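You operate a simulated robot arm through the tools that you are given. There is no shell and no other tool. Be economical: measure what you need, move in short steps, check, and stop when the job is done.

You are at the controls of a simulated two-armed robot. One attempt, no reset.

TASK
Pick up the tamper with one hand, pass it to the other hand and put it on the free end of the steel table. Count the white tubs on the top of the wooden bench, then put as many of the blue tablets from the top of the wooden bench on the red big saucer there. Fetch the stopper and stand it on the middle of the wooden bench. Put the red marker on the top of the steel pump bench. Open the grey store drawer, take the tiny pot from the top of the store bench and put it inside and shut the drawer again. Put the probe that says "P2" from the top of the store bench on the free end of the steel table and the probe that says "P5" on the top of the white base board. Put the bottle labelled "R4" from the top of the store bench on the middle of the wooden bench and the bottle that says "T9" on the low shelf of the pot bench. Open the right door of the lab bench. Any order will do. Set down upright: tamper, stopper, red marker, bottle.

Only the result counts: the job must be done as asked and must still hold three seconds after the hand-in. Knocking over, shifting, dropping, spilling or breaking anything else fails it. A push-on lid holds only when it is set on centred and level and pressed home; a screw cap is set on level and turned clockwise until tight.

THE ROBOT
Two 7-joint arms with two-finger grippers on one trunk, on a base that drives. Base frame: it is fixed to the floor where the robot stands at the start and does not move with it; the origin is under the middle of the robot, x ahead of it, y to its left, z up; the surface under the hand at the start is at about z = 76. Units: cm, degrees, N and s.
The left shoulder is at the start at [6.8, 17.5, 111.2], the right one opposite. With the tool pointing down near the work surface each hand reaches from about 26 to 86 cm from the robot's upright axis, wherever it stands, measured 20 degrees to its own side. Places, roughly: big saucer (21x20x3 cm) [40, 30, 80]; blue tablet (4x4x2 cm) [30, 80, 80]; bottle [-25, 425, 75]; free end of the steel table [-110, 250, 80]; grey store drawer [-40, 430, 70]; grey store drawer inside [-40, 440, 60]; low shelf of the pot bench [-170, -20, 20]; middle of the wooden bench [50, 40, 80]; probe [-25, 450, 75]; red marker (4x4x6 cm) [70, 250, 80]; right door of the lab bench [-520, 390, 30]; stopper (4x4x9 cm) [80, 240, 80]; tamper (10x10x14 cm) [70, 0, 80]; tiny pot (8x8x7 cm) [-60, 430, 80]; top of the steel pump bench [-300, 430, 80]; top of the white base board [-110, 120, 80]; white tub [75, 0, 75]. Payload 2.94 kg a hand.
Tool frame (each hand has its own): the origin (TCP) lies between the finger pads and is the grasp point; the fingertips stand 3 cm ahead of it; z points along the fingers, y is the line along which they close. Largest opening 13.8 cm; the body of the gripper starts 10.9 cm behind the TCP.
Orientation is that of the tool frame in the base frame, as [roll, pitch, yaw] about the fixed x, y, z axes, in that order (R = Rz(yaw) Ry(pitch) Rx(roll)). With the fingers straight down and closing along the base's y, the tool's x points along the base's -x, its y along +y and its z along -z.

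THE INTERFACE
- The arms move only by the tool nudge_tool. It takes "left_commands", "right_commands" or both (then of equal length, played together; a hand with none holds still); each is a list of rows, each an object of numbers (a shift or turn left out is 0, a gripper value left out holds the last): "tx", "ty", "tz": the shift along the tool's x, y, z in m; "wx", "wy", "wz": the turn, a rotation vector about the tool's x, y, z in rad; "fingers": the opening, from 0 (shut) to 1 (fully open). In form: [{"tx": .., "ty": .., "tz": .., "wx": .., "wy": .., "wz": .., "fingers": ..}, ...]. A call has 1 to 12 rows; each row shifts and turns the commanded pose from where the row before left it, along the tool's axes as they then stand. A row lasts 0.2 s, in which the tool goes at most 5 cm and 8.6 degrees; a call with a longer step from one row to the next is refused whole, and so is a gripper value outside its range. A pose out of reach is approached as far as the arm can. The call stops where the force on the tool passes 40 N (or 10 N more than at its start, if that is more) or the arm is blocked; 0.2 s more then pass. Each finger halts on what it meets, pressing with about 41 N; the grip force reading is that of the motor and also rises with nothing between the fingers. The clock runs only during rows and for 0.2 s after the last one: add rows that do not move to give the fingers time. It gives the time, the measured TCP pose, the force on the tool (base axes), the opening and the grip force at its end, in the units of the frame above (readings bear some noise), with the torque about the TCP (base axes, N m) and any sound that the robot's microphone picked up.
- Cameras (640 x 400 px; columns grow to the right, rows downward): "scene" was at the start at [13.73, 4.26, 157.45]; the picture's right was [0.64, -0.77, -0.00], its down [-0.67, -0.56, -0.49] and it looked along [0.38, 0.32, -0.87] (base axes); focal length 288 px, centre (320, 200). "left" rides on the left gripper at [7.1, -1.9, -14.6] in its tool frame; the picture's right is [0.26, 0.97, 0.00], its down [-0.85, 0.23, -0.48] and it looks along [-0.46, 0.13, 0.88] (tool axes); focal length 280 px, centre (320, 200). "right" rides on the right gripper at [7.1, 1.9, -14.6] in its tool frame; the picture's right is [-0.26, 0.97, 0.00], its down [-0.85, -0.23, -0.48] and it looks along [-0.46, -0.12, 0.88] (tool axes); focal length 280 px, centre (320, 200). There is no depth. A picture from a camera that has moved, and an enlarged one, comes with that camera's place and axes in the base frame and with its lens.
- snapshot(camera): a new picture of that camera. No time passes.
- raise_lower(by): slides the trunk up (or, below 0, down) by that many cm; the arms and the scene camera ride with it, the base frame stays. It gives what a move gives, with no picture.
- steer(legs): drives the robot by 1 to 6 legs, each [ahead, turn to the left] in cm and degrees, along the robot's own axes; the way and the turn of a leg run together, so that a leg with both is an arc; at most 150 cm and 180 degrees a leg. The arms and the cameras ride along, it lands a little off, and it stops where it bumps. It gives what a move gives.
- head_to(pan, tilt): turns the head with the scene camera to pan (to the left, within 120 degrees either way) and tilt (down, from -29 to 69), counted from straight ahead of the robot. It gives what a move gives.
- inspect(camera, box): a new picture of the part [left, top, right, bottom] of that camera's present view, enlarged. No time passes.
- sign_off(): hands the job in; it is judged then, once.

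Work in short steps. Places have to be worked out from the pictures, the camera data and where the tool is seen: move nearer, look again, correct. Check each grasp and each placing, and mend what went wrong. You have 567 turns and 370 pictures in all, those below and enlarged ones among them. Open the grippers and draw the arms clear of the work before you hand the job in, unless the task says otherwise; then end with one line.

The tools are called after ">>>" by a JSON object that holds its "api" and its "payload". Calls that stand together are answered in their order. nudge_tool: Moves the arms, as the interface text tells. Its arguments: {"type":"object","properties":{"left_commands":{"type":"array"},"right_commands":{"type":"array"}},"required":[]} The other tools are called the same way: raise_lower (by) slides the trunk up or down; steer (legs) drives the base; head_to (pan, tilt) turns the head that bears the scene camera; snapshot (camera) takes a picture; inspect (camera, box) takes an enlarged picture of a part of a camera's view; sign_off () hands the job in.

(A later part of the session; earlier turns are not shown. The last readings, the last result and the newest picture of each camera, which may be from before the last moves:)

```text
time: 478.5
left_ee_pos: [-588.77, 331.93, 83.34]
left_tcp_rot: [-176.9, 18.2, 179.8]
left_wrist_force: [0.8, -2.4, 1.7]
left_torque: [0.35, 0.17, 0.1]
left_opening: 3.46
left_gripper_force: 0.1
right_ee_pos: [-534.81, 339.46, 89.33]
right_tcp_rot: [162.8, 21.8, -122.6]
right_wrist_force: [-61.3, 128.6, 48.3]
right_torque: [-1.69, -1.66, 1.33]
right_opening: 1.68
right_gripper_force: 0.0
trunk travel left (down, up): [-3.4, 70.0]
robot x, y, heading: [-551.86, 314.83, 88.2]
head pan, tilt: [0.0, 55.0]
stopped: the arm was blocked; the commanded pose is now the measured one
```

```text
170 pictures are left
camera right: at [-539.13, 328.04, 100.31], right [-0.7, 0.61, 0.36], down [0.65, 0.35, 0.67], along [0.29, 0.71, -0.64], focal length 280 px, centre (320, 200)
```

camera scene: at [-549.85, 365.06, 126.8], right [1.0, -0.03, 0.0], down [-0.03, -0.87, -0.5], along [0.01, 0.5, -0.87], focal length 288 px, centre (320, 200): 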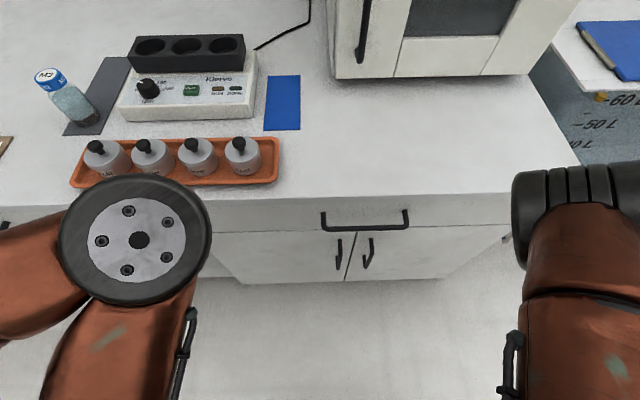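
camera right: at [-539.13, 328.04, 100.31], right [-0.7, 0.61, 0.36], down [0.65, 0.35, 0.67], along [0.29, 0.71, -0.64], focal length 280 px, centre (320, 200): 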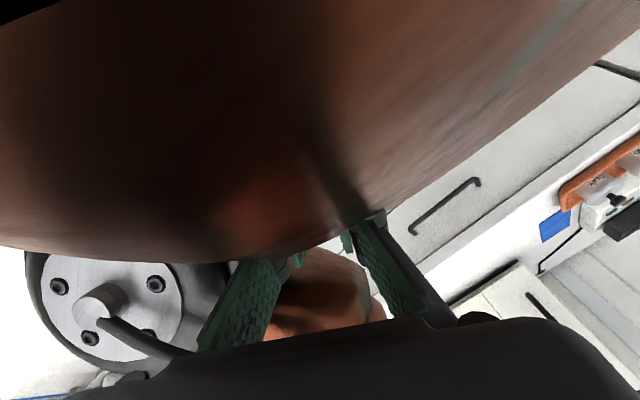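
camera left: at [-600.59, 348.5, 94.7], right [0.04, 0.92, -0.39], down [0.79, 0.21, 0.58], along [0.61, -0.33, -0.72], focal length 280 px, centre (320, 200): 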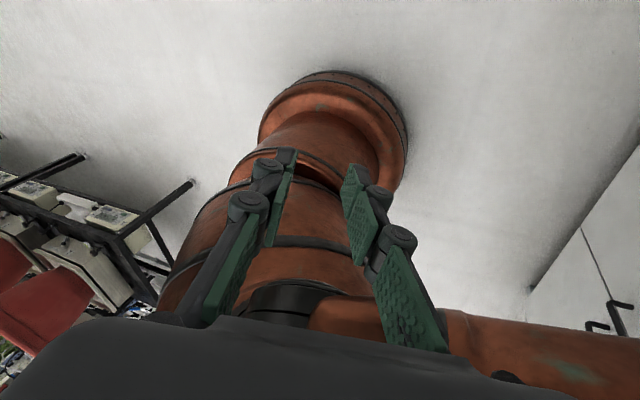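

The torso pushes the hand forward/up, so I move it that way.

>>> {"api": "nudge_tool", "payload": {"right_commands": [{"tx": -0.0256, "ty": 0.0087, "tz": -0.0126}, {"tx": -0.0256, "ty": 0.0087, "tz": -0.0126}, {"tx": -0.0256, "ty": 0.0087, "tz": -0.0126}, {"tx": -0.0256, "ty": 0.0087, "tz": -0.0126}, {}]}}

>>> {"api": "snapshot", "payload": {"camera": "right"}}

>>> {"api": "snapshot", "payload": {"camera": "scene"}}

```text
time: 478.8
left_ee_pos: [-592.88, 328.36, 82.38]
left_tcp_rot: [-179.7, 21.3, 179.0]
left_wrist_force: [-2.7, 7.1, 0.4]
left_torque: [-0.56, -0.3, -0.38]
left_opening: 3.44
left_gripper_force: 0.1
right_ee_pos: [-540.72, 333.45, 91.74]
right_tcp_rot: [163.6, 23.6, -120.6]
right_wrist_force: [-152.1, -39.7, 117.0]
right_torque: [-2.14, -4.35, -4.33]
right_opening: 4.94
right_gripper_force: 0.1
trunk travel left (down, up): [-3.4, 70.0]
robot x, y, heading: [-552.14, 314.12, 88.8]
head pan, tilt: [0.0, 55.0]
stopped in row 1 (right hand): the force on the tool passed its limit at 196 N (the readings are from after the stop); the commanded pose is now the measured one
```

```text
169 pictures are left
camera right: at [-545.1, 321.82, 102.27], right [-0.73, 0.58, 0.35], down [0.62, 0.35, 0.7], along [0.28, 0.73, -0.62], focal length 280 px, centre (320, 200)
```

right: 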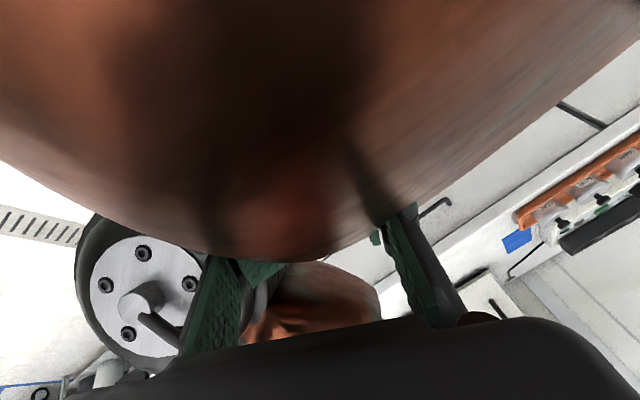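

```text
168 pictures are left
camera scene: at [-556.84, 351.63, 131.01], right [1.0, -0.02, 0.04], down [0.01, -0.81, -0.58], along [0.05, 0.58, -0.81], focal length 288 px, centre (320, 200)
```

scene: 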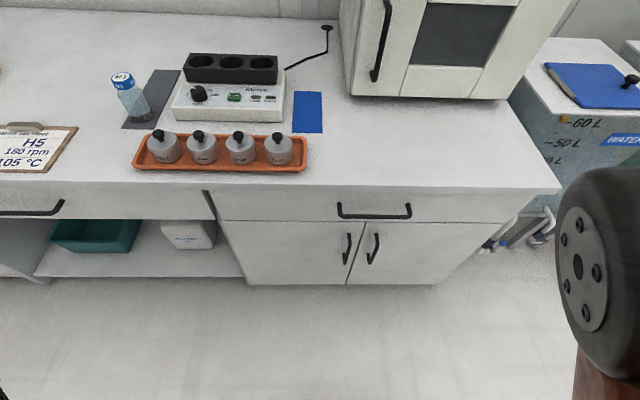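

The torso has wedged between the fingers; I open and retreat along the finger direction.

>>> {"api": "nudge_tool", "payload": {"right_commands": [{"fingers": 1.0}, {}, {"tz": -0.02}, {"tz": -0.03}, {"tz": -0.03}, {"tz": -0.03}, {}]}}

>>> {"api": "snapshot", "payload": {"camera": "scene"}}

```text
time: 479.0
left_ee_pos: [-587.4, 331.54, 83.86]
left_tcp_rot: [-177.5, 17.4, 180.0]
left_wrist_force: [-2.4, -0.7, -0.2]
left_torque: [0.15, -0.26, 0.08]
left_opening: 3.46
left_gripper_force: 0.1
right_ee_pos: [-537.38, 337.36, 90.42]
right_tcp_rot: [155.6, 17.4, -123.0]
right_wrist_force: [-150.3, 70.3, 203.8]
right_torque: [-5.48, -8.66, -2.38]
right_opening: 4.97
right_gripper_force: 0.0
trunk travel left (down, up): [-3.4, 70.0]
robot x, y, heading: [-552.0, 314.53, 88.7]
head pan, tilt: [0.0, 55.0]
stopped in row 1 (right hand): the force on the tool passed its limit at 242 N (the readings are from after the stop); the commanded pose is now the measured one
```

```text
167 pictures are left
camera scene: at [-551.99, 357.77, 129.01], right [1.0, -0.02, 0.01], down [-0.01, -0.84, -0.54], along [0.02, 0.54, -0.84], focal length 288 px, centre (320, 200)
```

scene: 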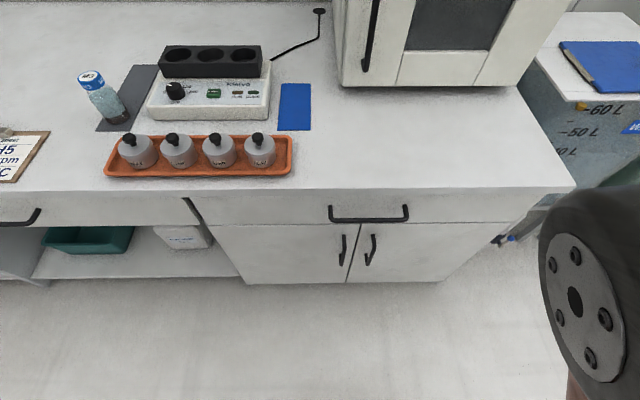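

>>> {"api": "nudge_tool", "payload": {"right_commands": [{"tx": -0.005, "ty": 0.03, "tz": -0.015}, {"tx": -0.005, "ty": 0.03, "tz": -0.015}, {"tx": -0.005, "ty": 0.03, "tz": -0.015}, {}]}}

>>> {"api": "snapshot", "payload": {"camera": "right"}}

```text
time: 479.5
left_ee_pos: [-590.14, 324.48, 82.83]
left_tcp_rot: [177.8, 19.0, 178.7]
left_wrist_force: [-0.5, -0.5, -2.9]
left_torque: [0.18, -0.27, 0.05]
left_opening: 3.44
left_gripper_force: 0.1
right_ee_pos: [-541.39, 330.45, 94.06]
right_tcp_rot: [160.6, 24.5, -121.0]
right_wrist_force: [-3.1, -5.5, 0.1]
right_torque: [0.36, -0.15, -0.27]
right_opening: 13.56
right_gripper_force: 0.0
trunk travel left (down, up): [-3.4, 70.0]
robot x, y, heading: [-552.18, 314.37, 89.0]
head pan, tilt: [0.0, 55.0]
stopped in row 2 (left hand): the arm was blocked; the commanded pose is now the measured one
```

```text
166 pictures are left
camera right: at [-545.24, 318.17, 104.19], right [-0.73, 0.56, 0.4], down [0.64, 0.34, 0.69], along [0.25, 0.76, -0.6], focal length 280 px, centre (320, 200)
```

right: 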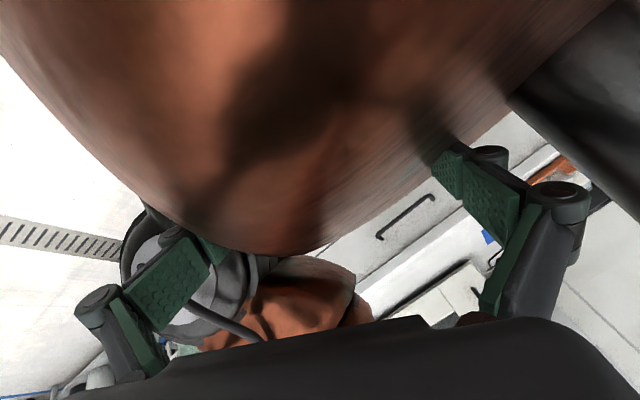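

Freed. I let it settle, then raise the trunk.

>>> {"api": "head_to", "payload": {"pan": 0, "tilt": 50}}

>>> {"api": "head_to", "payload": {"pan": 5, "tilt": 50}}

>>> {"api": "raise_lower", "payload": {"by": 5}}

```text
time: 480.2
left_ee_pos: [-588.75, 325.89, 83.47]
left_tcp_rot: [178.6, 18.1, 178.7]
left_wrist_force: [0.8, -0.2, -0.8]
left_torque: [0.05, 0.1, 0.03]
left_opening: 3.44
left_gripper_force: 0.1
right_ee_pos: [-539.84, 331.94, 93.75]
right_tcp_rot: [160.0, 23.0, -121.4]
right_wrist_force: [0.3, -4.0, 2.6]
right_torque: [0.01, -0.05, -0.18]
right_opening: 13.84
right_gripper_force: 0.0
trunk travel left (down, up): [-3.4, 70.0]
robot x, y, heading: [-552.18, 314.5, 88.4]
head pan, tilt: [0.0, 50.0]
```

```text
time: 480.9
left_ee_pos: [-589.13, 326.9, 83.25]
left_tcp_rot: [179.6, 18.3, 178.8]
left_wrist_force: [0.2, 0.3, 0.0]
left_torque: [-0.06, -0.02, -0.05]
left_opening: 3.45
left_gripper_force: 0.0
right_ee_pos: [-540.12, 333.13, 93.65]
right_tcp_rot: [160.9, 22.3, -121.0]
right_wrist_force: [-1.4, -1.1, 3.0]
right_torque: [-0.21, -0.12, -0.17]
right_opening: 13.81
right_gripper_force: 0.0
trunk travel left (down, up): [-3.4, 70.0]
robot x, y, heading: [-551.92, 314.55, 88.9]
head pan, tilt: [5.0, 50.0]
```

```text
time: 481.8
left_ee_pos: [-589.24, 326.7, 88.4]
left_tcp_rot: [178.9, 18.4, 178.8]
left_wrist_force: [-0.1, 0.3, -1.3]
left_torque: [-0.03, -0.02, 0.01]
left_opening: 3.45
left_gripper_force: 0.1
right_ee_pos: [-540.19, 333.13, 98.52]
right_tcp_rot: [161.0, 22.5, -121.0]
right_wrist_force: [-0.2, -0.3, 3.3]
right_torque: [-0.15, -0.11, -0.07]
right_opening: 13.75
right_gripper_force: 0.1
trunk travel left (down, up): [-8.4, 65.0]
robot x, y, heading: [-551.86, 314.31, 88.4]
head pan, tilt: [5.0, 50.0]
```

>>> {"api": "raise_lower", "payload": {"by": 12}}

>>> {"api": "snapshot", "payload": {"camera": "scene"}}

>>> {"api": "snapshot", "payload": {"camera": "right"}}

```text
time: 483.3
left_ee_pos: [-589.26, 322.32, 100.37]
left_tcp_rot: [170.7, 18.2, 176.2]
left_wrist_force: [0.4, 0.6, -1.1]
left_torque: [-0.02, 0.02, -0.02]
left_opening: 3.45
left_gripper_force: 0.1
right_ee_pos: [-540.13, 333.12, 110.71]
right_tcp_rot: [160.9, 22.5, -121.0]
right_wrist_force: [-4.6, -3.4, 2.7]
right_torque: [-0.18, -0.3, -0.48]
right_opening: 13.69
right_gripper_force: 0.1
trunk travel left (down, up): [-20.4, 53.0]
robot x, y, heading: [-552.31, 314.59, 88.9]
head pan, tilt: [5.0, 50.0]
```

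```text
165 pictures are left
camera scene: at [-552.16, 336.8, 150.21], right [1.0, 0.07, 0.0], down [0.05, -0.76, -0.64], along [-0.04, 0.64, -0.77], focal length 288 px, centre (320, 200)
```

scene: 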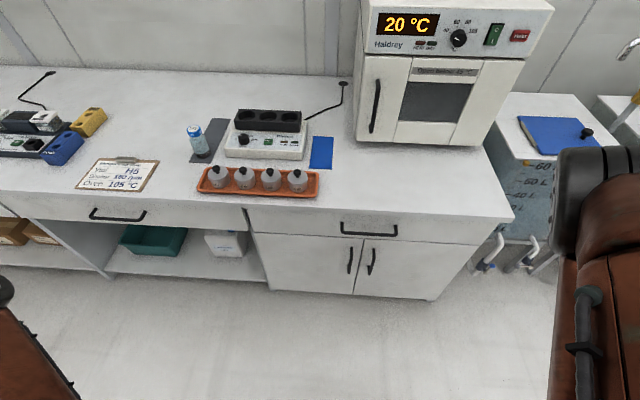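

```text
164 pictures are left
camera right: at [-543.83, 321.23, 121.19], right [-0.72, 0.57, 0.39], down [0.65, 0.36, 0.67], along [0.24, 0.74, -0.63], focal length 280 px, centre (320, 200)
```

right: 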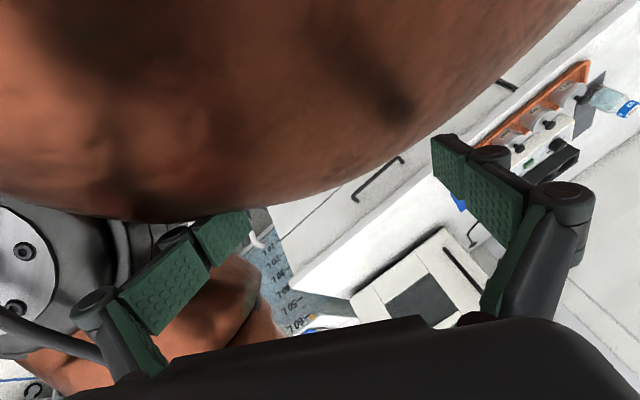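

I move the right hand radially away from the belly.

>>> {"api": "nudge_tool", "payload": {"right_commands": [{"tx": -0.0276, "ty": -0.0046, "tz": 0.0105}, {"tx": -0.0276, "ty": -0.0046, "tz": 0.0105}, {"tx": -0.0276, "ty": -0.0046, "tz": 0.0105}, {"tx": -0.0276, "ty": -0.0046, "tz": 0.0105}, {"tx": -0.0276, "ty": -0.0046, "tz": 0.0105}, {"tx": -0.0276, "ty": -0.0046, "tz": 0.0105}, {}]}}

>>> {"api": "snapshot", "payload": {"camera": "scene"}}

```text
time: 483.8
left_ee_pos: [-589.4, 322.2, 100.51]
left_tcp_rot: [170.6, 18.2, 176.3]
left_wrist_force: [-0.8, -0.2, -0.2]
left_torque: [0.02, -0.05, 0.01]
left_opening: 3.45
left_gripper_force: 0.1
right_ee_pos: [-538.3, 336.05, 110.88]
right_tcp_rot: [160.6, 21.7, -121.6]
right_wrist_force: [-12.3, 4.9, 11.8]
right_torque: [-0.78, -1.22, -0.28]
right_opening: 13.52
right_gripper_force: 0.1
trunk travel left (down, up): [-20.4, 53.0]
robot x, y, heading: [-551.87, 314.48, 88.5]
head pan, tilt: [5.0, 50.0]
stopped in row 2 (right hand): the force on the tool passed its limit at 50 N (the readings are from after the stop); the commanded pose is now the measured one
```

```text
163 pictures are left
camera scene: at [-552.21, 336.68, 150.24], right [1.0, 0.06, 0.0], down [0.05, -0.76, -0.64], along [-0.04, 0.64, -0.77], focal length 288 px, centre (320, 200)
```

scene: 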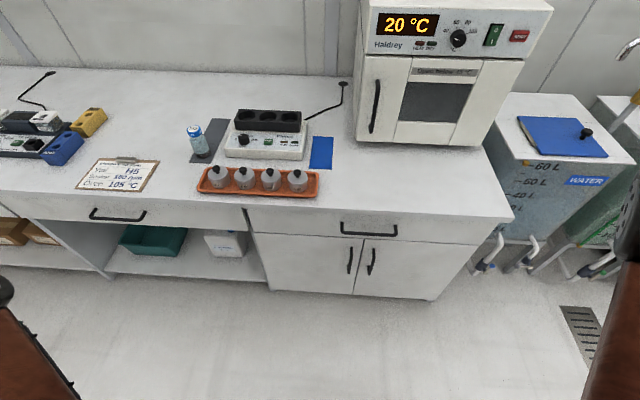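

>>> {"api": "nudge_tool", "payload": {"right_commands": [{"tx": -0.0174, "ty": 0.009, "tz": 0.004}, {"tx": -0.0174, "ty": 0.009, "tz": 0.004}, {"tx": -0.026, "ty": 0.0135, "tz": 0.006}, {"tx": -0.026, "ty": 0.0135, "tz": 0.006}, {"tx": -0.026, "ty": 0.0135, "tz": 0.006}, {"tx": -0.026, "ty": 0.0135, "tz": 0.006}, {}]}}

>>> {"api": "snapshot", "payload": {"camera": "right"}}

```text
time: 485.4
left_ee_pos: [-589.37, 322.25, 100.41]
left_tcp_rot: [170.6, 18.3, 176.2]
left_wrist_force: [-0.3, -0.7, 0.2]
left_torque: [-0.03, -0.01, 0.01]
left_opening: 3.45
left_gripper_force: 0.0
right_ee_pos: [-538.04, 351.37, 115.22]
right_tcp_rot: [160.6, 21.7, -121.4]
right_wrist_force: [0.3, 0.4, -0.2]
right_torque: [-0.01, 0.0, -0.01]
right_opening: 13.78
right_gripper_force: 0.0
trunk travel left (down, up): [-20.4, 53.0]
robot x, y, heading: [-551.64, 314.14, 88.5]
head pan, tilt: [5.0, 50.0]
```

```text
162 pictures are left
camera right: at [-541.56, 339.62, 126.08], right [-0.71, 0.58, 0.39], down [0.66, 0.36, 0.66], along [0.24, 0.73, -0.64], focal length 280 px, centre (320, 200)
```

right: 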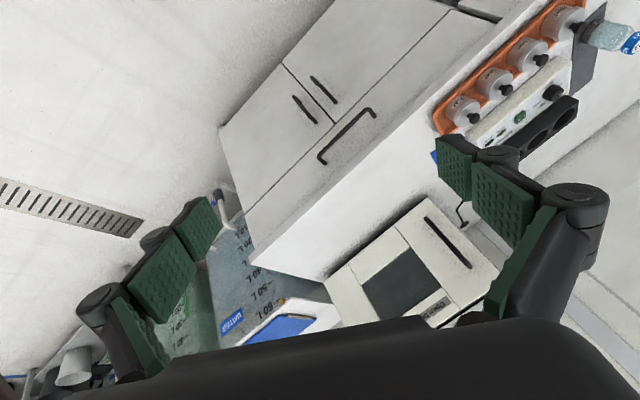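

The hand is free. Door handle triangulated at (−535,393.8,44). I set the right hand to point forward-down (50°) with horizontal closing.

>>> {"api": "nudge_tool", "payload": {"right_commands": [{"wx": 0.113, "fingers": 0.5}, {"wx": 0.113}, {"wx": 0.113}, {"wx": -0.0506, "wz": -0.1273}, {"wx": -0.0506, "wz": -0.1273}, {"wx": -0.0506, "wz": -0.1273}, {"wx": -0.0506, "wz": -0.1273}, {"wy": -0.123}, {"wy": -0.123}, {"wy": -0.123}, {"wy": -0.123}, {}]}}

>>> {"api": "snapshot", "payload": {"camera": "right"}}

>>> {"api": "snapshot", "payload": {"camera": "scene"}}

```text
time: 488.0
left_ee_pos: [-589.26, 322.3, 100.51]
left_tcp_rot: [170.6, 18.1, 176.3]
left_wrist_force: [0.2, -0.2, 1.1]
left_torque: [-0.04, 0.01, 0.02]
left_opening: 3.46
left_gripper_force: 0.1
right_ee_pos: [-537.87, 351.66, 115.47]
right_tcp_rot: [180.0, 50.1, -90.1]
right_wrist_force: [-0.6, 0.0, -0.5]
right_torque: [-0.02, 0.0, 0.0]
right_opening: 6.91
right_gripper_force: 0.0
trunk travel left (down, up): [-20.4, 53.0]
robot x, y, heading: [-551.96, 314.39, 88.8]
head pan, tilt: [5.0, 50.0]
```

```text
161 pictures are left
camera right: at [-539.95, 335.77, 119.37], right [-0.96, 0.17, 0.2], down [0.23, 0.18, 0.96], along [0.13, 0.97, -0.21], focal length 280 px, centre (320, 200)
```

right: 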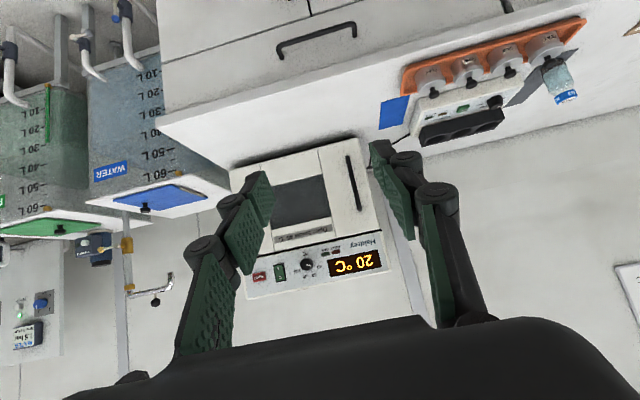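

```text
160 pictures are left
camera scene: at [-552.13, 336.73, 150.23], right [1.0, 0.07, 0.0], down [0.05, -0.76, -0.64], along [-0.04, 0.64, -0.77], focal length 288 px, centre (320, 200)
```

scene: 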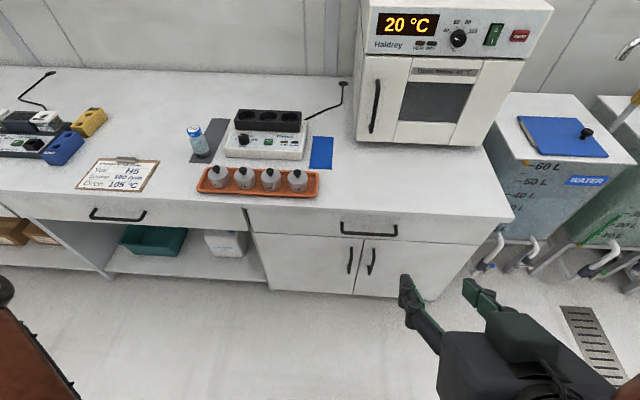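

>>> {"api": "nudge_tool", "payload": {"right_commands": [{"tx": 0.019, "tz": 0.02}, {"tx": 0.019, "tz": 0.02}, {"tx": 0.019, "tz": 0.02}, {"tx": 0.019, "tz": 0.02}, {"tx": 0.019, "tz": 0.02}, {"tx": 0.019, "tz": 0.02}, {"tx": 0.019, "tz": 0.02, "ty": -0.01}, {"tx": 0.019, "tz": 0.02, "ty": -0.01}, {"tx": 0.019, "tz": 0.02, "ty": -0.01}, {"tx": 0.019, "tz": 0.02}, {"tx": 0.019, "tz": 0.02}, {}]}}

>>> {"api": "snapshot", "payload": {"camera": "right"}}

>>> {"api": "snapshot", "payload": {"camera": "scene"}}

```text
time: 490.6
left_ee_pos: [-589.28, 322.3, 100.42]
left_tcp_rot: [170.6, 18.2, 176.2]
left_wrist_force: [-0.3, -0.2, 0.4]
left_torque: [0.01, 0.04, 0.01]
left_opening: 3.43
left_gripper_force: 0.2
right_ee_pos: [-539.12, 355.71, 105.23]
right_tcp_rot: [-179.9, 49.7, -90.0]
right_wrist_force: [1.0, 0.9, 1.1]
right_torque: [-0.01, 0.0, 0.0]
right_opening: 6.9
right_gripper_force: 0.0
right hand out of reach, approached as far as the arm can: row 3, 4, 5, 6, 7, 8, 9, 10, 11
trunk travel left (down, up): [-20.4, 53.0]
robot x, y, heading: [-551.71, 314.2, 88.6]
head pan, tilt: [5.0, 50.0]
```

```text
159 pictures are left
camera right: at [-541.06, 339.98, 109.12], right [-0.96, 0.17, 0.2], down [0.23, 0.18, 0.96], along [0.13, 0.97, -0.22], focal length 280 px, centre (320, 200)
```

right: 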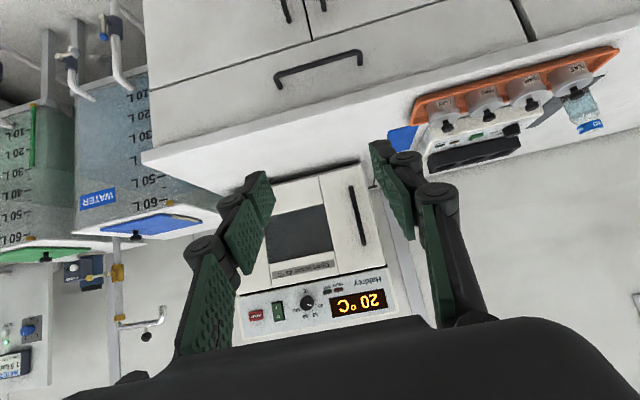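

```text
158 pictures are left
camera scene: at [-552.14, 336.72, 150.24], right [1.0, 0.07, 0.0], down [0.05, -0.76, -0.64], along [-0.04, 0.64, -0.77], focal length 288 px, centre (320, 200)
```

scene: 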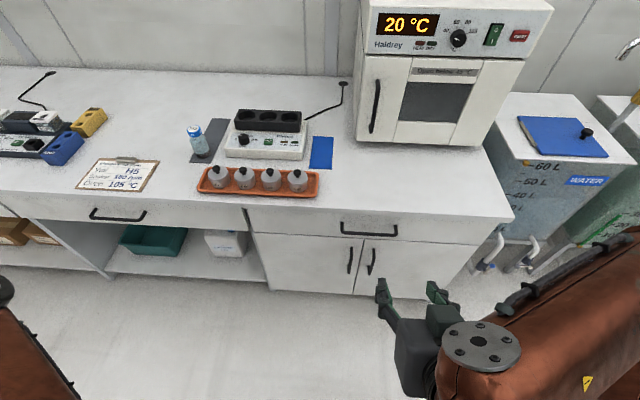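

I extend forward first, then go down.

>>> {"api": "nudge_tool", "payload": {"right_commands": [{"tx": -0.019, "tz": 0.023}, {"tx": -0.019, "tz": 0.023}, {"tx": -0.019, "tz": 0.023}, {"tx": -0.019, "tz": 0.023}, {"tx": -0.019, "tz": 0.023}, {"tx": -0.019, "tz": 0.023, "ty": -0.01}, {"tx": -0.019, "tz": 0.023, "ty": -0.01}, {"tx": -0.019, "tz": 0.023, "ty": -0.01}, {}]}}

>>> {"api": "nudge_tool", "payload": {"right_commands": [{"tx": 0.023, "tz": 0.019}, {"tx": 0.023, "tz": 0.019}, {"tx": 0.023, "tz": 0.019}, {"tx": 0.023, "tz": 0.019}, {"tx": 0.023, "tz": 0.019}, {"tx": 0.023, "tz": 0.019}, {"tx": 0.023, "tz": 0.019}, {"tx": 0.023, "tz": 0.019}, {"tx": 0.023, "tz": 0.019}, {"tx": 0.023, "tz": 0.019}, {}]}}

>>> {"api": "snapshot", "payload": {"camera": "right"}}

>>> {"api": "snapshot", "payload": {"camera": "scene"}}

```text
time: 492.6
left_ee_pos: [-589.37, 322.19, 100.51]
left_tcp_rot: [170.6, 18.2, 176.3]
left_wrist_force: [0.4, 0.4, -0.8]
left_torque: [0.0, -0.02, 0.01]
left_opening: 3.45
left_gripper_force: 0.1
right_ee_pos: [-535.91, 379.62, 105.05]
right_tcp_rot: [-179.9, 50.0, -89.9]
right_wrist_force: [0.2, 0.7, -0.2]
right_torque: [-0.03, -0.01, 0.0]
right_opening: 6.92
right_gripper_force: 0.0
trunk travel left (down, up): [-20.4, 53.0]
robot x, y, heading: [-552.06, 314.4, 88.9]
head pan, tilt: [5.0, 50.0]
```

```text
time: 495.0
left_ee_pos: [-589.31, 322.18, 100.5]
left_tcp_rot: [170.5, 18.1, 176.3]
left_wrist_force: [-0.2, 0.2, 0.2]
left_torque: [0.01, -0.02, 0.01]
left_opening: 3.44
left_gripper_force: 0.1
right_ee_pos: [-536.05, 379.2, 75.11]
right_tcp_rot: [-179.9, 49.9, -90.1]
right_wrist_force: [-0.1, -0.2, 0.3]
right_torque: [0.0, 0.0, -0.03]
right_opening: 6.88
right_gripper_force: 0.0
trunk travel left (down, up): [-20.4, 53.0]
robot x, y, heading: [-552.0, 314.52, 88.8]
head pan, tilt: [5.0, 50.0]
```

```text
157 pictures are left
camera right: at [-538.04, 363.46, 79.07], right [-0.96, 0.17, 0.2], down [0.23, 0.18, 0.96], along [0.13, 0.97, -0.22], focal length 280 px, centre (320, 200)
```

right: 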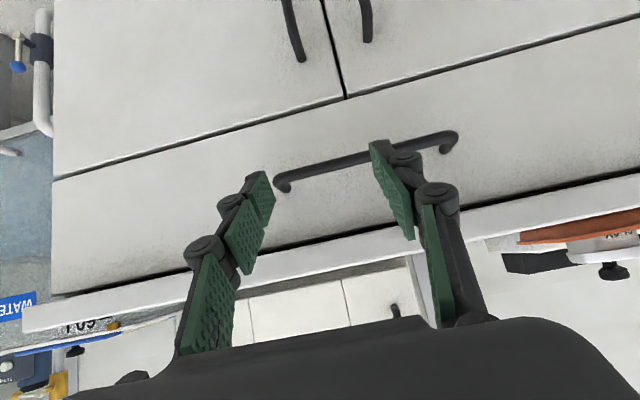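

```text
156 pictures are left
camera scene: at [-552.14, 336.7, 150.25], right [1.0, 0.07, 0.0], down [0.05, -0.76, -0.64], along [-0.04, 0.64, -0.77], focal length 288 px, centre (320, 200)
```

scene: 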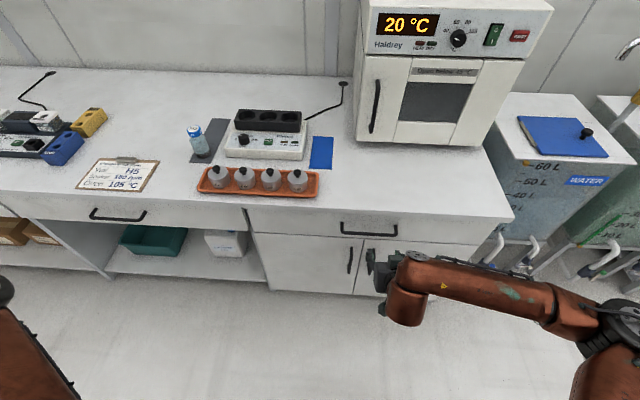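

I go down to handle level, staying back from the drawer handle.

>>> {"api": "nudge_tool", "payload": {"right_commands": [{"tx": 0.023, "tz": 0.019}, {"tx": 0.023, "tz": 0.019}, {"tx": 0.023, "tz": 0.019}, {"tx": 0.023, "tz": 0.019}, {"tx": 0.023, "tz": 0.019}, {"tx": 0.023, "tz": 0.019}, {"tx": 0.023, "tz": 0.019, "ty": -0.007}, {}]}}

>>> {"api": "snapshot", "payload": {"camera": "right"}}

```text
time: 496.8
left_ee_pos: [-589.19, 322.3, 100.52]
left_tcp_rot: [170.6, 18.1, 176.2]
left_wrist_force: [0.3, -0.2, -0.7]
left_torque: [0.0, -0.01, -0.02]
left_opening: 3.45
left_gripper_force: 0.1
right_ee_pos: [-535.22, 378.95, 54.43]
right_tcp_rot: [180.0, 49.9, -90.1]
right_wrist_force: [-0.1, -0.6, -0.2]
right_torque: [0.02, 0.01, 0.02]
right_opening: 6.91
right_gripper_force: 0.1
trunk travel left (down, up): [-20.4, 53.0]
robot x, y, heading: [-551.97, 314.04, 88.8]
head pan, tilt: [5.0, 50.0]
```

```text
155 pictures are left
camera right: at [-537.1, 363.3, 58.41], right [-0.96, 0.17, 0.2], down [0.23, 0.18, 0.96], along [0.13, 0.97, -0.21], focal length 280 px, centre (320, 200)
```

right: 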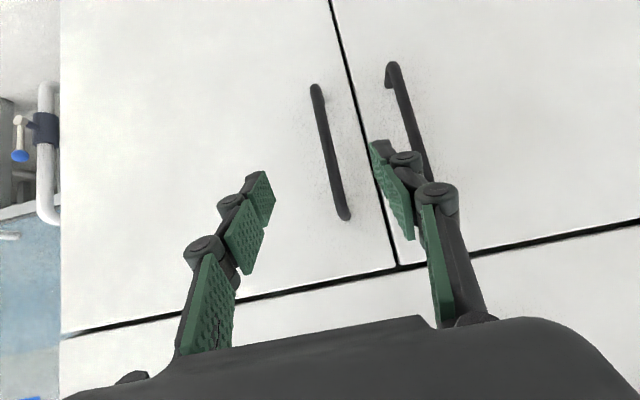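

The handle (x −535.4, z 38–54) is centred between the fingers. I advance.

>>> {"api": "nudge_tool", "payload": {"right_commands": [{"tx": -0.0073, "tz": 0.0318}, {"tx": -0.0073, "tz": 0.0318}, {"tx": -0.0073, "tz": 0.0318}, {"tx": -0.0055, "tz": 0.024}, {}]}}

>>> {"api": "snapshot", "payload": {"camera": "right"}}

```text
time: 498.0
left_ee_pos: [-589.27, 322.29, 100.49]
left_tcp_rot: [170.6, 18.3, 176.3]
left_wrist_force: [0.6, -0.6, 0.2]
left_torque: [-0.02, 0.01, -0.03]
left_opening: 3.44
left_gripper_force: 0.0
right_ee_pos: [-535.23, 389.82, 48.83]
right_tcp_rot: [-179.9, 49.9, -90.0]
right_wrist_force: [0.3, 0.0, 0.1]
right_torque: [0.02, -0.03, 0.0]
right_opening: 6.91
right_gripper_force: 0.0
trunk travel left (down, up): [-20.4, 53.0]
robot x, y, heading: [-551.8, 314.25, 88.8]
head pan, tilt: [5.0, 50.0]
```

```text
154 pictures are left
camera right: at [-537.22, 374.09, 52.8], right [-0.96, 0.17, 0.2], down [0.23, 0.18, 0.96], along [0.13, 0.97, -0.22], focal length 280 px, centre (320, 200)
```

right: 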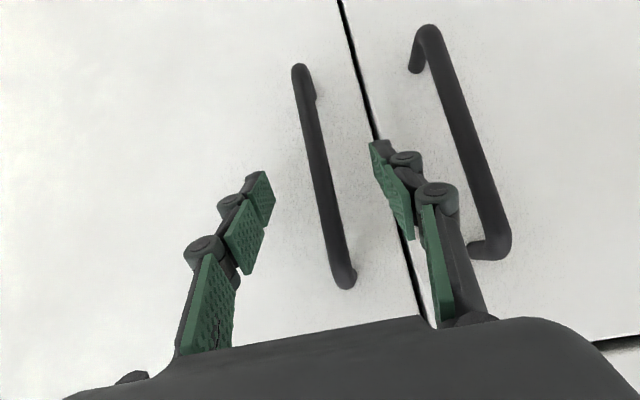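

>>> {"api": "nudge_tool", "payload": {"right_commands": [{"tx": -0.0045, "tz": 0.017}, {"tx": -0.0045, "tz": 0.017}, {"fingers": 0.0}, {}, {}, {}, {}, {}]}}

>>> {"api": "snapshot", "payload": {"camera": "right"}}

```text
time: 498.5
left_ee_pos: [-589.4, 322.31, 100.47]
left_tcp_rot: [170.6, 18.2, 176.1]
left_wrist_force: [0.5, 1.3, -0.6]
left_torque: [-0.06, -0.03, -0.02]
left_opening: 3.44
left_gripper_force: 0.3
right_ee_pos: [-535.36, 391.04, 47.11]
right_tcp_rot: [179.6, 48.8, -90.4]
right_wrist_force: [0.8, -21.9, 9.1]
right_torque: [0.06, -0.01, -0.06]
right_opening: 5.29
right_gripper_force: 6.9
trunk travel left (down, up): [-20.4, 53.0]
robot x, y, heading: [-552.1, 314.31, 88.7]
head pan, tilt: [5.0, 50.0]
stopped in row 2 (right hand): the force on the tool passed its limit at 49 N (the readings are from after the stop); the commanded pose is now the measured one
```

```text
153 pictures are left
camera right: at [-537.38, 375.45, 51.39], right [-0.96, 0.17, 0.2], down [0.23, 0.2, 0.95], along [0.12, 0.96, -0.23], focal length 280 px, centre (320, 200)
```

right: 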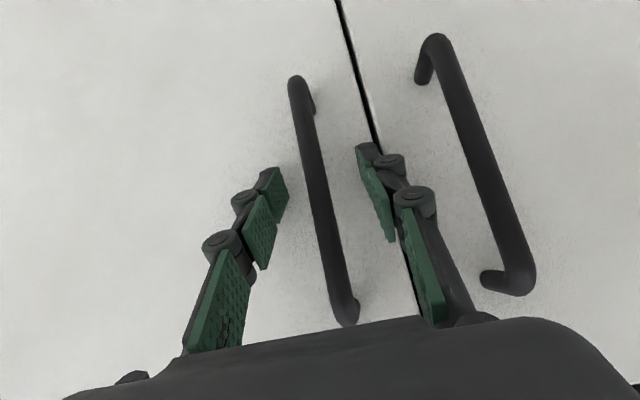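

Fingertips touch the door face, so the bar is already between the pads. I ease back slightly and close.

>>> {"api": "nudge_tool", "payload": {"right_commands": [{"tx": 0.002, "tz": -0.004}, {"fingers": 0.0}, {}, {}, {}, {}, {}]}}

>>> {"api": "snapshot", "payload": {"camera": "right"}}

```text
time: 500.1
left_ee_pos: [-589.24, 322.25, 100.4]
left_tcp_rot: [170.5, 18.2, 176.2]
left_wrist_force: [-0.1, 0.4, 0.2]
left_torque: [0.0, -0.04, -0.01]
left_opening: 3.45
left_gripper_force: 0.0
right_ee_pos: [-535.52, 391.09, 47.39]
right_tcp_rot: [179.7, 49.2, -90.2]
right_wrist_force: [-3.7, 0.9, 3.5]
right_torque: [0.29, -0.07, 0.01]
right_opening: 1.03
right_gripper_force: 37.4
trunk travel left (down, up): [-20.4, 53.0]
robot x, y, heading: [-552.04, 314.25, 88.7]
head pan, tilt: [5.0, 50.0]
```

```text
152 pictures are left
camera right: at [-537.42, 375.38, 51.67], right [-0.96, 0.17, 0.2], down [0.23, 0.19, 0.95], along [0.12, 0.97, -0.23], focal length 280 px, centre (320, 200)
```

right: 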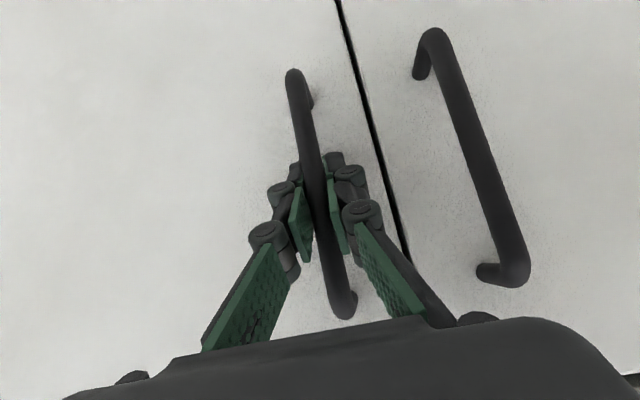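

Bar gripped. I pull the door open along its arc in small steps.

>>> {"api": "nudge_tool", "payload": {"right_commands": [{"tx": 0.01, "tz": -0.012, "ty": -0.001}, {"tx": 0.01, "tz": -0.012, "ty": -0.003}, {"tx": 0.01, "tz": -0.012, "ty": -0.004}, {}]}}

```text
time: 501.1
left_ee_pos: [-589.36, 322.11, 100.51]
left_tcp_rot: [170.6, 18.2, 176.1]
left_wrist_force: [0.0, -1.0, 0.4]
left_torque: [0.02, -0.02, 0.03]
left_opening: 3.44
left_gripper_force: 0.0
right_ee_pos: [-534.54, 386.3, 47.54]
right_tcp_rot: [179.8, 49.4, -90.3]
right_wrist_force: [0.0, 1.1, 10.6]
right_torque: [0.08, -0.05, 0.29]
right_opening: 1.02
right_gripper_force: 37.4
trunk travel left (down, up): [-20.4, 53.0]
robot x, y, heading: [-552.29, 314.13, 88.7]
head pan, tilt: [5.0, 50.0]
```

>>> {"api": "nudge_tool", "payload": {"right_commands": [{"tx": 0.0094, "tz": -0.0112, "ty": -0.005}, {"tx": 0.0094, "tz": -0.0112, "ty": -0.0055}, {"tx": 0.0094, "tz": -0.0112, "ty": -0.0055}, {"tx": 0.0088, "tz": -0.0105, "ty": -0.008}, {"tx": 0.0088, "tz": -0.0105, "ty": -0.008}, {"tx": 0.0088, "tz": -0.0105, "ty": -0.008}, {}]}}

>>> {"api": "snapshot", "payload": {"camera": "right"}}

>>> {"api": "snapshot", "payload": {"camera": "scene"}}

```text
time: 502.7
left_ee_pos: [-589.28, 322.34, 100.44]
left_tcp_rot: [170.6, 18.2, 176.2]
left_wrist_force: [0.3, -0.3, -0.6]
left_torque: [-0.05, 0.01, -0.02]
left_opening: 3.45
left_gripper_force: 0.0
right_ee_pos: [-534.09, 384.64, 47.41]
right_tcp_rot: [-179.9, 49.1, -90.2]
right_wrist_force: [-2.5, -0.6, 8.7]
right_torque: [-0.32, 0.02, 0.06]
right_opening: 1.01
right_gripper_force: 37.0
right hand out of reach, approached as far as the arm can: row 2, 3, 4, 5, 6
trunk travel left (down, up): [-20.4, 53.0]
robot x, y, heading: [-551.96, 314.13, 88.4]
head pan, tilt: [5.0, 50.0]
```

```text
151 pictures are left
camera right: at [-536.12, 369.1, 51.74], right [-0.96, 0.18, 0.2], down [0.23, 0.2, 0.95], along [0.13, 0.96, -0.23], focal length 280 px, centre (320, 200)
```

right: 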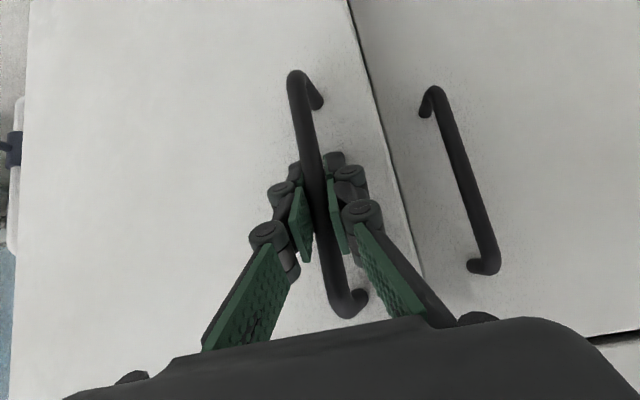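

```text
150 pictures are left
camera scene: at [-552.17, 336.62, 150.25], right [1.0, 0.06, 0.0], down [0.05, -0.76, -0.64], along [-0.04, 0.64, -0.77], focal length 288 px, centre (320, 200)
```

scene: 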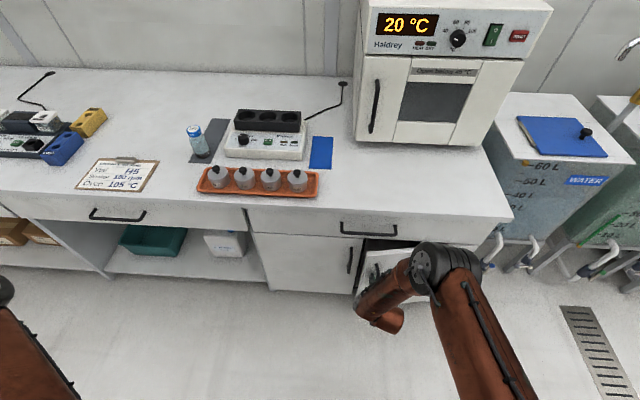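

The arm gets too folded, so I pull by backing the base gently, adding sideways motion with the arm.

>>> {"api": "steer", "payload": {"legs": [[-5, 0]]}}

>>> {"api": "nudge_tool", "payload": {"right_commands": [{"ty": -0.008}, {"ty": -0.008}, {"ty": -0.005}, {}]}}

>>> {"api": "steer", "payload": {"legs": [[-4, 0]]}}

>>> {"api": "nudge_tool", "payload": {"right_commands": [{"ty": -0.008}, {"ty": -0.008}, {"ty": -0.008}, {}]}}

>>> {"api": "snapshot", "payload": {"camera": "scene"}}

```text
time: 503.7
left_ee_pos: [-589.23, 317.45, 100.48]
left_tcp_rot: [170.0, 18.1, 175.9]
left_wrist_force: [0.3, -1.3, -0.9]
left_torque: [0.1, 0.01, 0.06]
left_opening: 3.44
left_gripper_force: 0.0
right_ee_pos: [-532.31, 379.96, 47.59]
right_tcp_rot: [-178.6, 49.1, -90.5]
right_wrist_force: [11.5, 1.9, -31.2]
right_torque: [0.28, 0.31, 0.11]
right_opening: 1.05
right_gripper_force: 38.1
trunk travel left (down, up): [-20.4, 53.0]
robot x, y, heading: [-552.06, 310.3, 88.3]
head pan, tilt: [5.0, 50.0]
stopped in leg 1: the force on the tool passed its limit at 52 N (the readings are from after the stop); the commanded pose is now the measured one
```

```text
time: 504.7
left_ee_pos: [-589.54, 317.88, 100.6]
left_tcp_rot: [170.3, 18.2, 175.9]
left_wrist_force: [-0.2, 0.5, 0.2]
left_torque: [-0.01, -0.05, 0.01]
left_opening: 3.45
left_gripper_force: 0.1
right_ee_pos: [-532.59, 380.57, 47.82]
right_tcp_rot: [-178.6, 49.0, -90.2]
right_wrist_force: [-25.3, -11.7, -28.0]
right_torque: [0.43, 0.39, -0.18]
right_opening: 1.01
right_gripper_force: 37.7
right hand out of reach, approached as far as the arm can: row 2, 3
trunk travel left (down, up): [-20.4, 53.0]
robot x, y, heading: [-551.91, 310.46, 88.5]
head pan, tilt: [5.0, 50.0]
```

```text
time: 505.8
left_ee_pos: [-589.3, 312.87, 100.52]
left_tcp_rot: [169.7, 18.1, 175.6]
left_wrist_force: [-0.4, -0.2, -0.5]
left_torque: [-0.03, -0.01, -0.02]
left_opening: 3.46
left_gripper_force: 0.1
right_ee_pos: [-530.68, 376.74, 49.0]
right_tcp_rot: [-177.3, 50.7, -90.7]
right_wrist_force: [-1.3, 0.0, 0.7]
right_torque: [-0.51, 0.74, -0.15]
right_opening: 1.08
right_gripper_force: 38.1
trunk travel left (down, up): [-20.4, 53.0]
robot x, y, heading: [-552.13, 306.4, 87.9]
head pan, tilt: [5.0, 50.0]
stopped in leg 1: the force on the tool passed its limit at 64 N (the readings are from after the stop); the commanded pose is now the measured one
```

```text
time: 506.6
left_ee_pos: [-589.4, 312.68, 100.39]
left_tcp_rot: [169.6, 18.1, 175.7]
left_wrist_force: [-0.1, 1.0, -0.7]
left_torque: [0.01, 0.01, 0.02]
left_opening: 3.43
left_gripper_force: 0.1
right_ee_pos: [-530.62, 376.46, 48.93]
right_tcp_rot: [-177.3, 49.7, -90.5]
right_wrist_force: [-2.2, -1.1, 2.7]
right_torque: [-0.28, 0.63, 0.0]
right_opening: 1.1
right_gripper_force: 37.8
right hand out of reach, approached as far as the arm can: row 2, 3
trunk travel left (down, up): [-20.4, 53.0]
robot x, y, heading: [-552.3, 306.12, 88.4]
head pan, tilt: [5.0, 50.0]
stopped in row 4 (right hand): the force on the tool passed its limit at 42 N (the readings are from after the stop); the commanded pose is now the measured one
```

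```text
149 pictures are left
camera scene: at [-552.16, 328.58, 150.26], right [1.0, 0.06, 0.0], down [0.04, -0.76, -0.64], along [-0.04, 0.64, -0.77], focal length 288 px, centre (320, 200)
```

scene: 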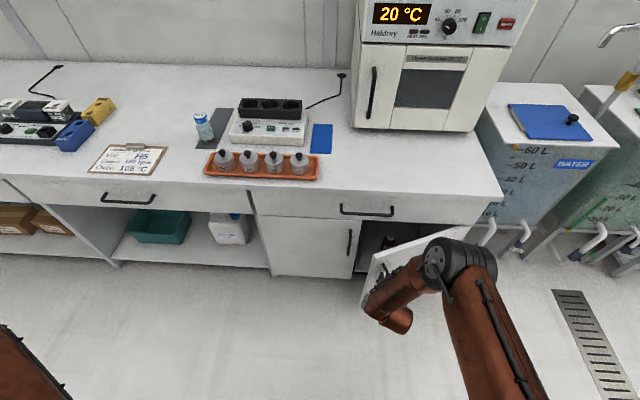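

Door ~33° open. I release, retreat and will hook the door's inner side from above with a vertical hand.

>>> {"api": "nudge_tool", "payload": {"right_commands": [{"fingers": 0.5}, {}, {}, {"tz": -0.02}, {"tz": -0.03}, {"tz": -0.03, "tx": -0.01}, {"tx": -0.03}, {"tx": -0.03}, {"tx": -0.03}, {}]}}

>>> {"api": "snapshot", "payload": {"camera": "scene"}}

>>> {"api": "snapshot", "payload": {"camera": "right"}}

```text
time: 508.8
left_ee_pos: [-589.44, 312.78, 100.46]
left_tcp_rot: [169.6, 18.2, 175.7]
left_wrist_force: [-1.0, -0.1, -0.1]
left_torque: [0.01, -0.01, 0.0]
left_opening: 3.44
left_gripper_force: 0.1
right_ee_pos: [-531.06, 376.78, 61.63]
right_tcp_rot: [-177.2, 49.7, -90.5]
right_wrist_force: [-0.6, -0.2, 0.4]
right_torque: [0.02, 0.03, -0.02]
right_opening: 6.91
right_gripper_force: 0.1
trunk travel left (down, up): [-20.4, 53.0]
robot x, y, heading: [-551.93, 306.24, 88.6]
head pan, tilt: [5.0, 50.0]
```

```text
148 pictures are left
camera scene: at [-552.22, 328.65, 150.23], right [1.0, 0.06, 0.0], down [0.05, -0.77, -0.64], along [-0.04, 0.64, -0.77], focal length 288 px, centre (320, 200)
```

scene: 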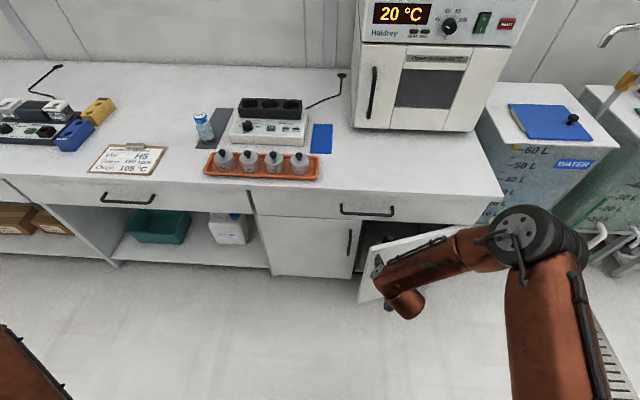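

```text
147 pictures are left
camera right: at [-533.74, 361.22, 65.68], right [-0.96, 0.21, 0.17], down [0.21, 0.18, 0.96], along [0.17, 0.96, -0.21], focal length 280 px, centre (320, 200)
```

right: 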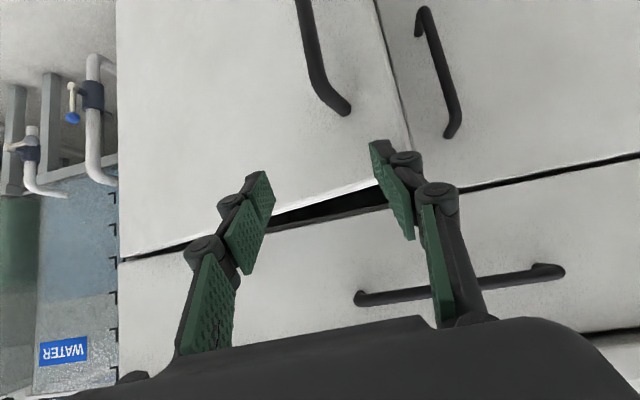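

>>> {"api": "inspect", "payload": {"camera": "scene", "box": [320, 190, 480, 310]}}

```text
3.33 times, centred on (400, 250) of scene
camera zoom: at [-552.22, 328.65, 150.23], right [1.0, 0.06, 0.0], down [0.05, -0.77, -0.64], along [-0.04, 0.64, -0.77], focal length 958 px, centre (53, 33)
```

zoom: 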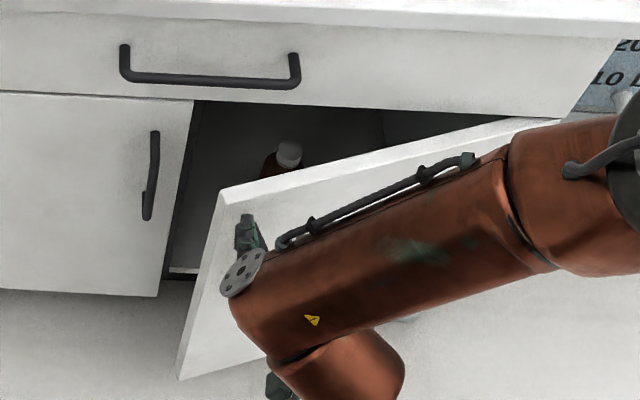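

I raise and back off, reduce the tilt to 30°, close the fingers, and hook behind the door's top edge.

>>> {"api": "nudge_tool", "payload": {"right_commands": [{"tx": -0.0122, "tz": -0.026}, {"tx": -0.0122, "tz": -0.026}, {"tx": -0.0122, "tz": -0.026}, {"tx": -0.0122, "tz": -0.026}, {"tx": -0.0122, "tz": -0.026, "fingers": 0.0}, {"wy": 0.115}, {"wy": 0.115}, {"wy": 0.113, "wx": -0.045}, {}]}}

>>> {"api": "inspect", "payload": {"camera": "scene", "box": [320, 190, 480, 310]}}

```text
time: 510.8
left_ee_pos: [-589.45, 312.8, 100.45]
left_tcp_rot: [169.7, 18.1, 175.7]
left_wrist_force: [0.3, -0.2, -0.4]
left_torque: [-0.01, 0.01, -0.01]
left_opening: 3.42
left_gripper_force: 0.2
right_ee_pos: [-531.72, 370.93, 74.83]
right_tcp_rot: [179.6, 30.0, -91.5]
right_wrist_force: [-0.7, 0.0, 0.2]
right_torque: [-0.01, -0.02, -0.02]
right_opening: 0.03
right_gripper_force: 28.2
trunk travel left (down, up): [-20.4, 53.0]
robot x, y, heading: [-552.19, 306.24, 88.4]
head pan, tilt: [5.0, 50.0]
```

```text
3.33 times, centred on (400, 250) of scene
camera zoom: at [-552.24, 328.62, 150.24], right [1.0, 0.06, 0.0], down [0.05, -0.76, -0.64], along [-0.04, 0.64, -0.77], focal length 958 px, centre (53, 33)
```

zoom: 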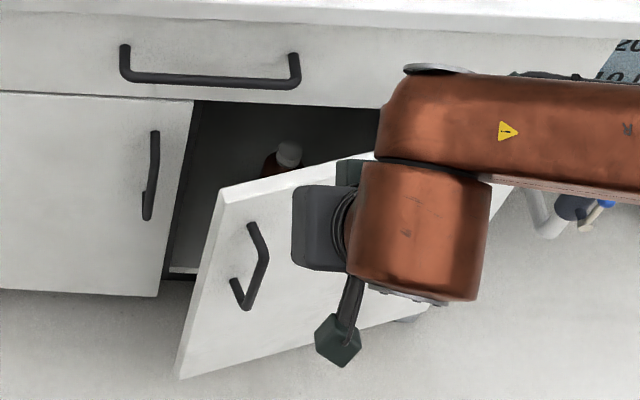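

>>> {"api": "nudge_tool", "payload": {"right_commands": [{"tx": -0.023, "ty": 0.0066, "tz": 0.0106}, {"tx": -0.023, "ty": 0.0066, "tz": 0.0106}, {"tx": -0.023, "ty": 0.0066, "tz": 0.0106}, {"tx": -0.023, "ty": 0.0066, "tz": 0.0106}, {"tx": -0.023, "ty": 0.0066, "tz": 0.0106}, {}]}}

>>> {"api": "snapshot", "payload": {"camera": "right"}}

>>> {"api": "inspect", "payload": {"camera": "scene", "box": [320, 190, 480, 310]}}

```text
time: 512.2
left_ee_pos: [-589.44, 312.86, 100.58]
left_tcp_rot: [169.7, 18.0, 175.7]
left_wrist_force: [0.2, 0.9, 0.0]
left_torque: [-0.01, 0.0, 0.0]
left_opening: 3.46
left_gripper_force: 0.0
right_ee_pos: [-534.71, 383.6, 76.07]
right_tcp_rot: [179.4, 30.1, -91.3]
right_wrist_force: [-0.4, 0.4, -0.9]
right_torque: [0.01, -0.01, 0.01]
right_opening: 0.0
right_gripper_force: 28.2
trunk travel left (down, up): [-20.4, 53.0]
robot x, y, heading: [-552.31, 306.13, 88.6]
head pan, tilt: [5.0, 50.0]
```

```text
144 pictures are left
camera right: at [-536.86, 370.23, 85.1], right [-0.96, 0.25, 0.14], down [0.25, 0.49, 0.84], along [0.14, 0.84, -0.53], focal length 280 px, centre (320, 200)
```

right: 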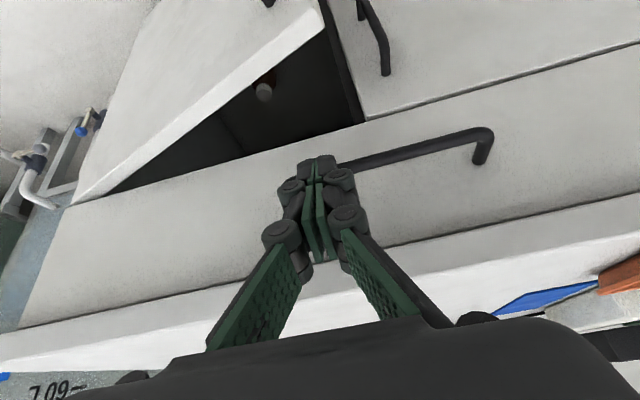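

```text
3.33 times, centred on (400, 250) of scene
camera zoom: at [-552.19, 328.61, 150.25], right [1.0, 0.06, 0.0], down [0.04, -0.76, -0.64], along [-0.04, 0.64, -0.77], focal length 958 px, centre (53, 33)
```

zoom: 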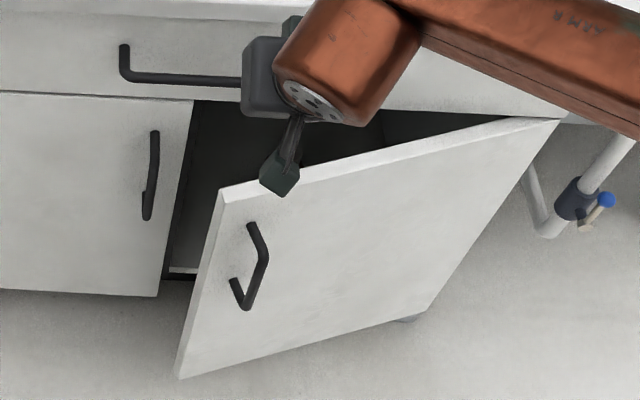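

The gap behind the door is right below the fingertips. I lower into it.

>>> {"api": "nudge_tool", "payload": {"right_commands": [{"tx": 0.0118, "tz": 0.02}, {"tx": 0.0118, "tz": 0.02}, {"tx": 0.0118, "tz": 0.02}, {"tx": 0.0118, "tz": 0.02}, {}]}}

>>> {"api": "inspect", "payload": {"camera": "scene", "box": [320, 190, 480, 310]}}

```text
time: 513.4
left_ee_pos: [-589.35, 312.86, 100.43]
left_tcp_rot: [169.6, 18.2, 175.7]
left_wrist_force: [-0.1, 0.7, -0.3]
left_torque: [0.0, 0.02, 0.0]
left_opening: 3.45
left_gripper_force: 0.1
right_ee_pos: [-534.67, 383.62, 66.69]
right_tcp_rot: [179.6, 30.1, -91.4]
right_wrist_force: [0.3, 0.6, 0.2]
right_torque: [0.0, 0.0, -0.02]
right_opening: 0.0
right_gripper_force: 28.6
trunk travel left (down, up): [-20.4, 53.0]
robot x, y, heading: [-552.21, 306.24, 88.4]
head pan, tilt: [5.0, 50.0]
```

```text
3.33 times, centred on (400, 250) of scene
camera zoom: at [-552.21, 328.62, 150.25], right [1.0, 0.06, 0.0], down [0.05, -0.76, -0.64], along [-0.04, 0.64, -0.77], focal length 958 px, centre (53, 33)
```

zoom: 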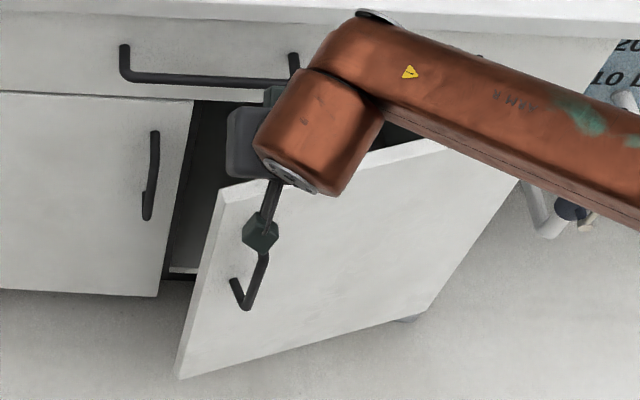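

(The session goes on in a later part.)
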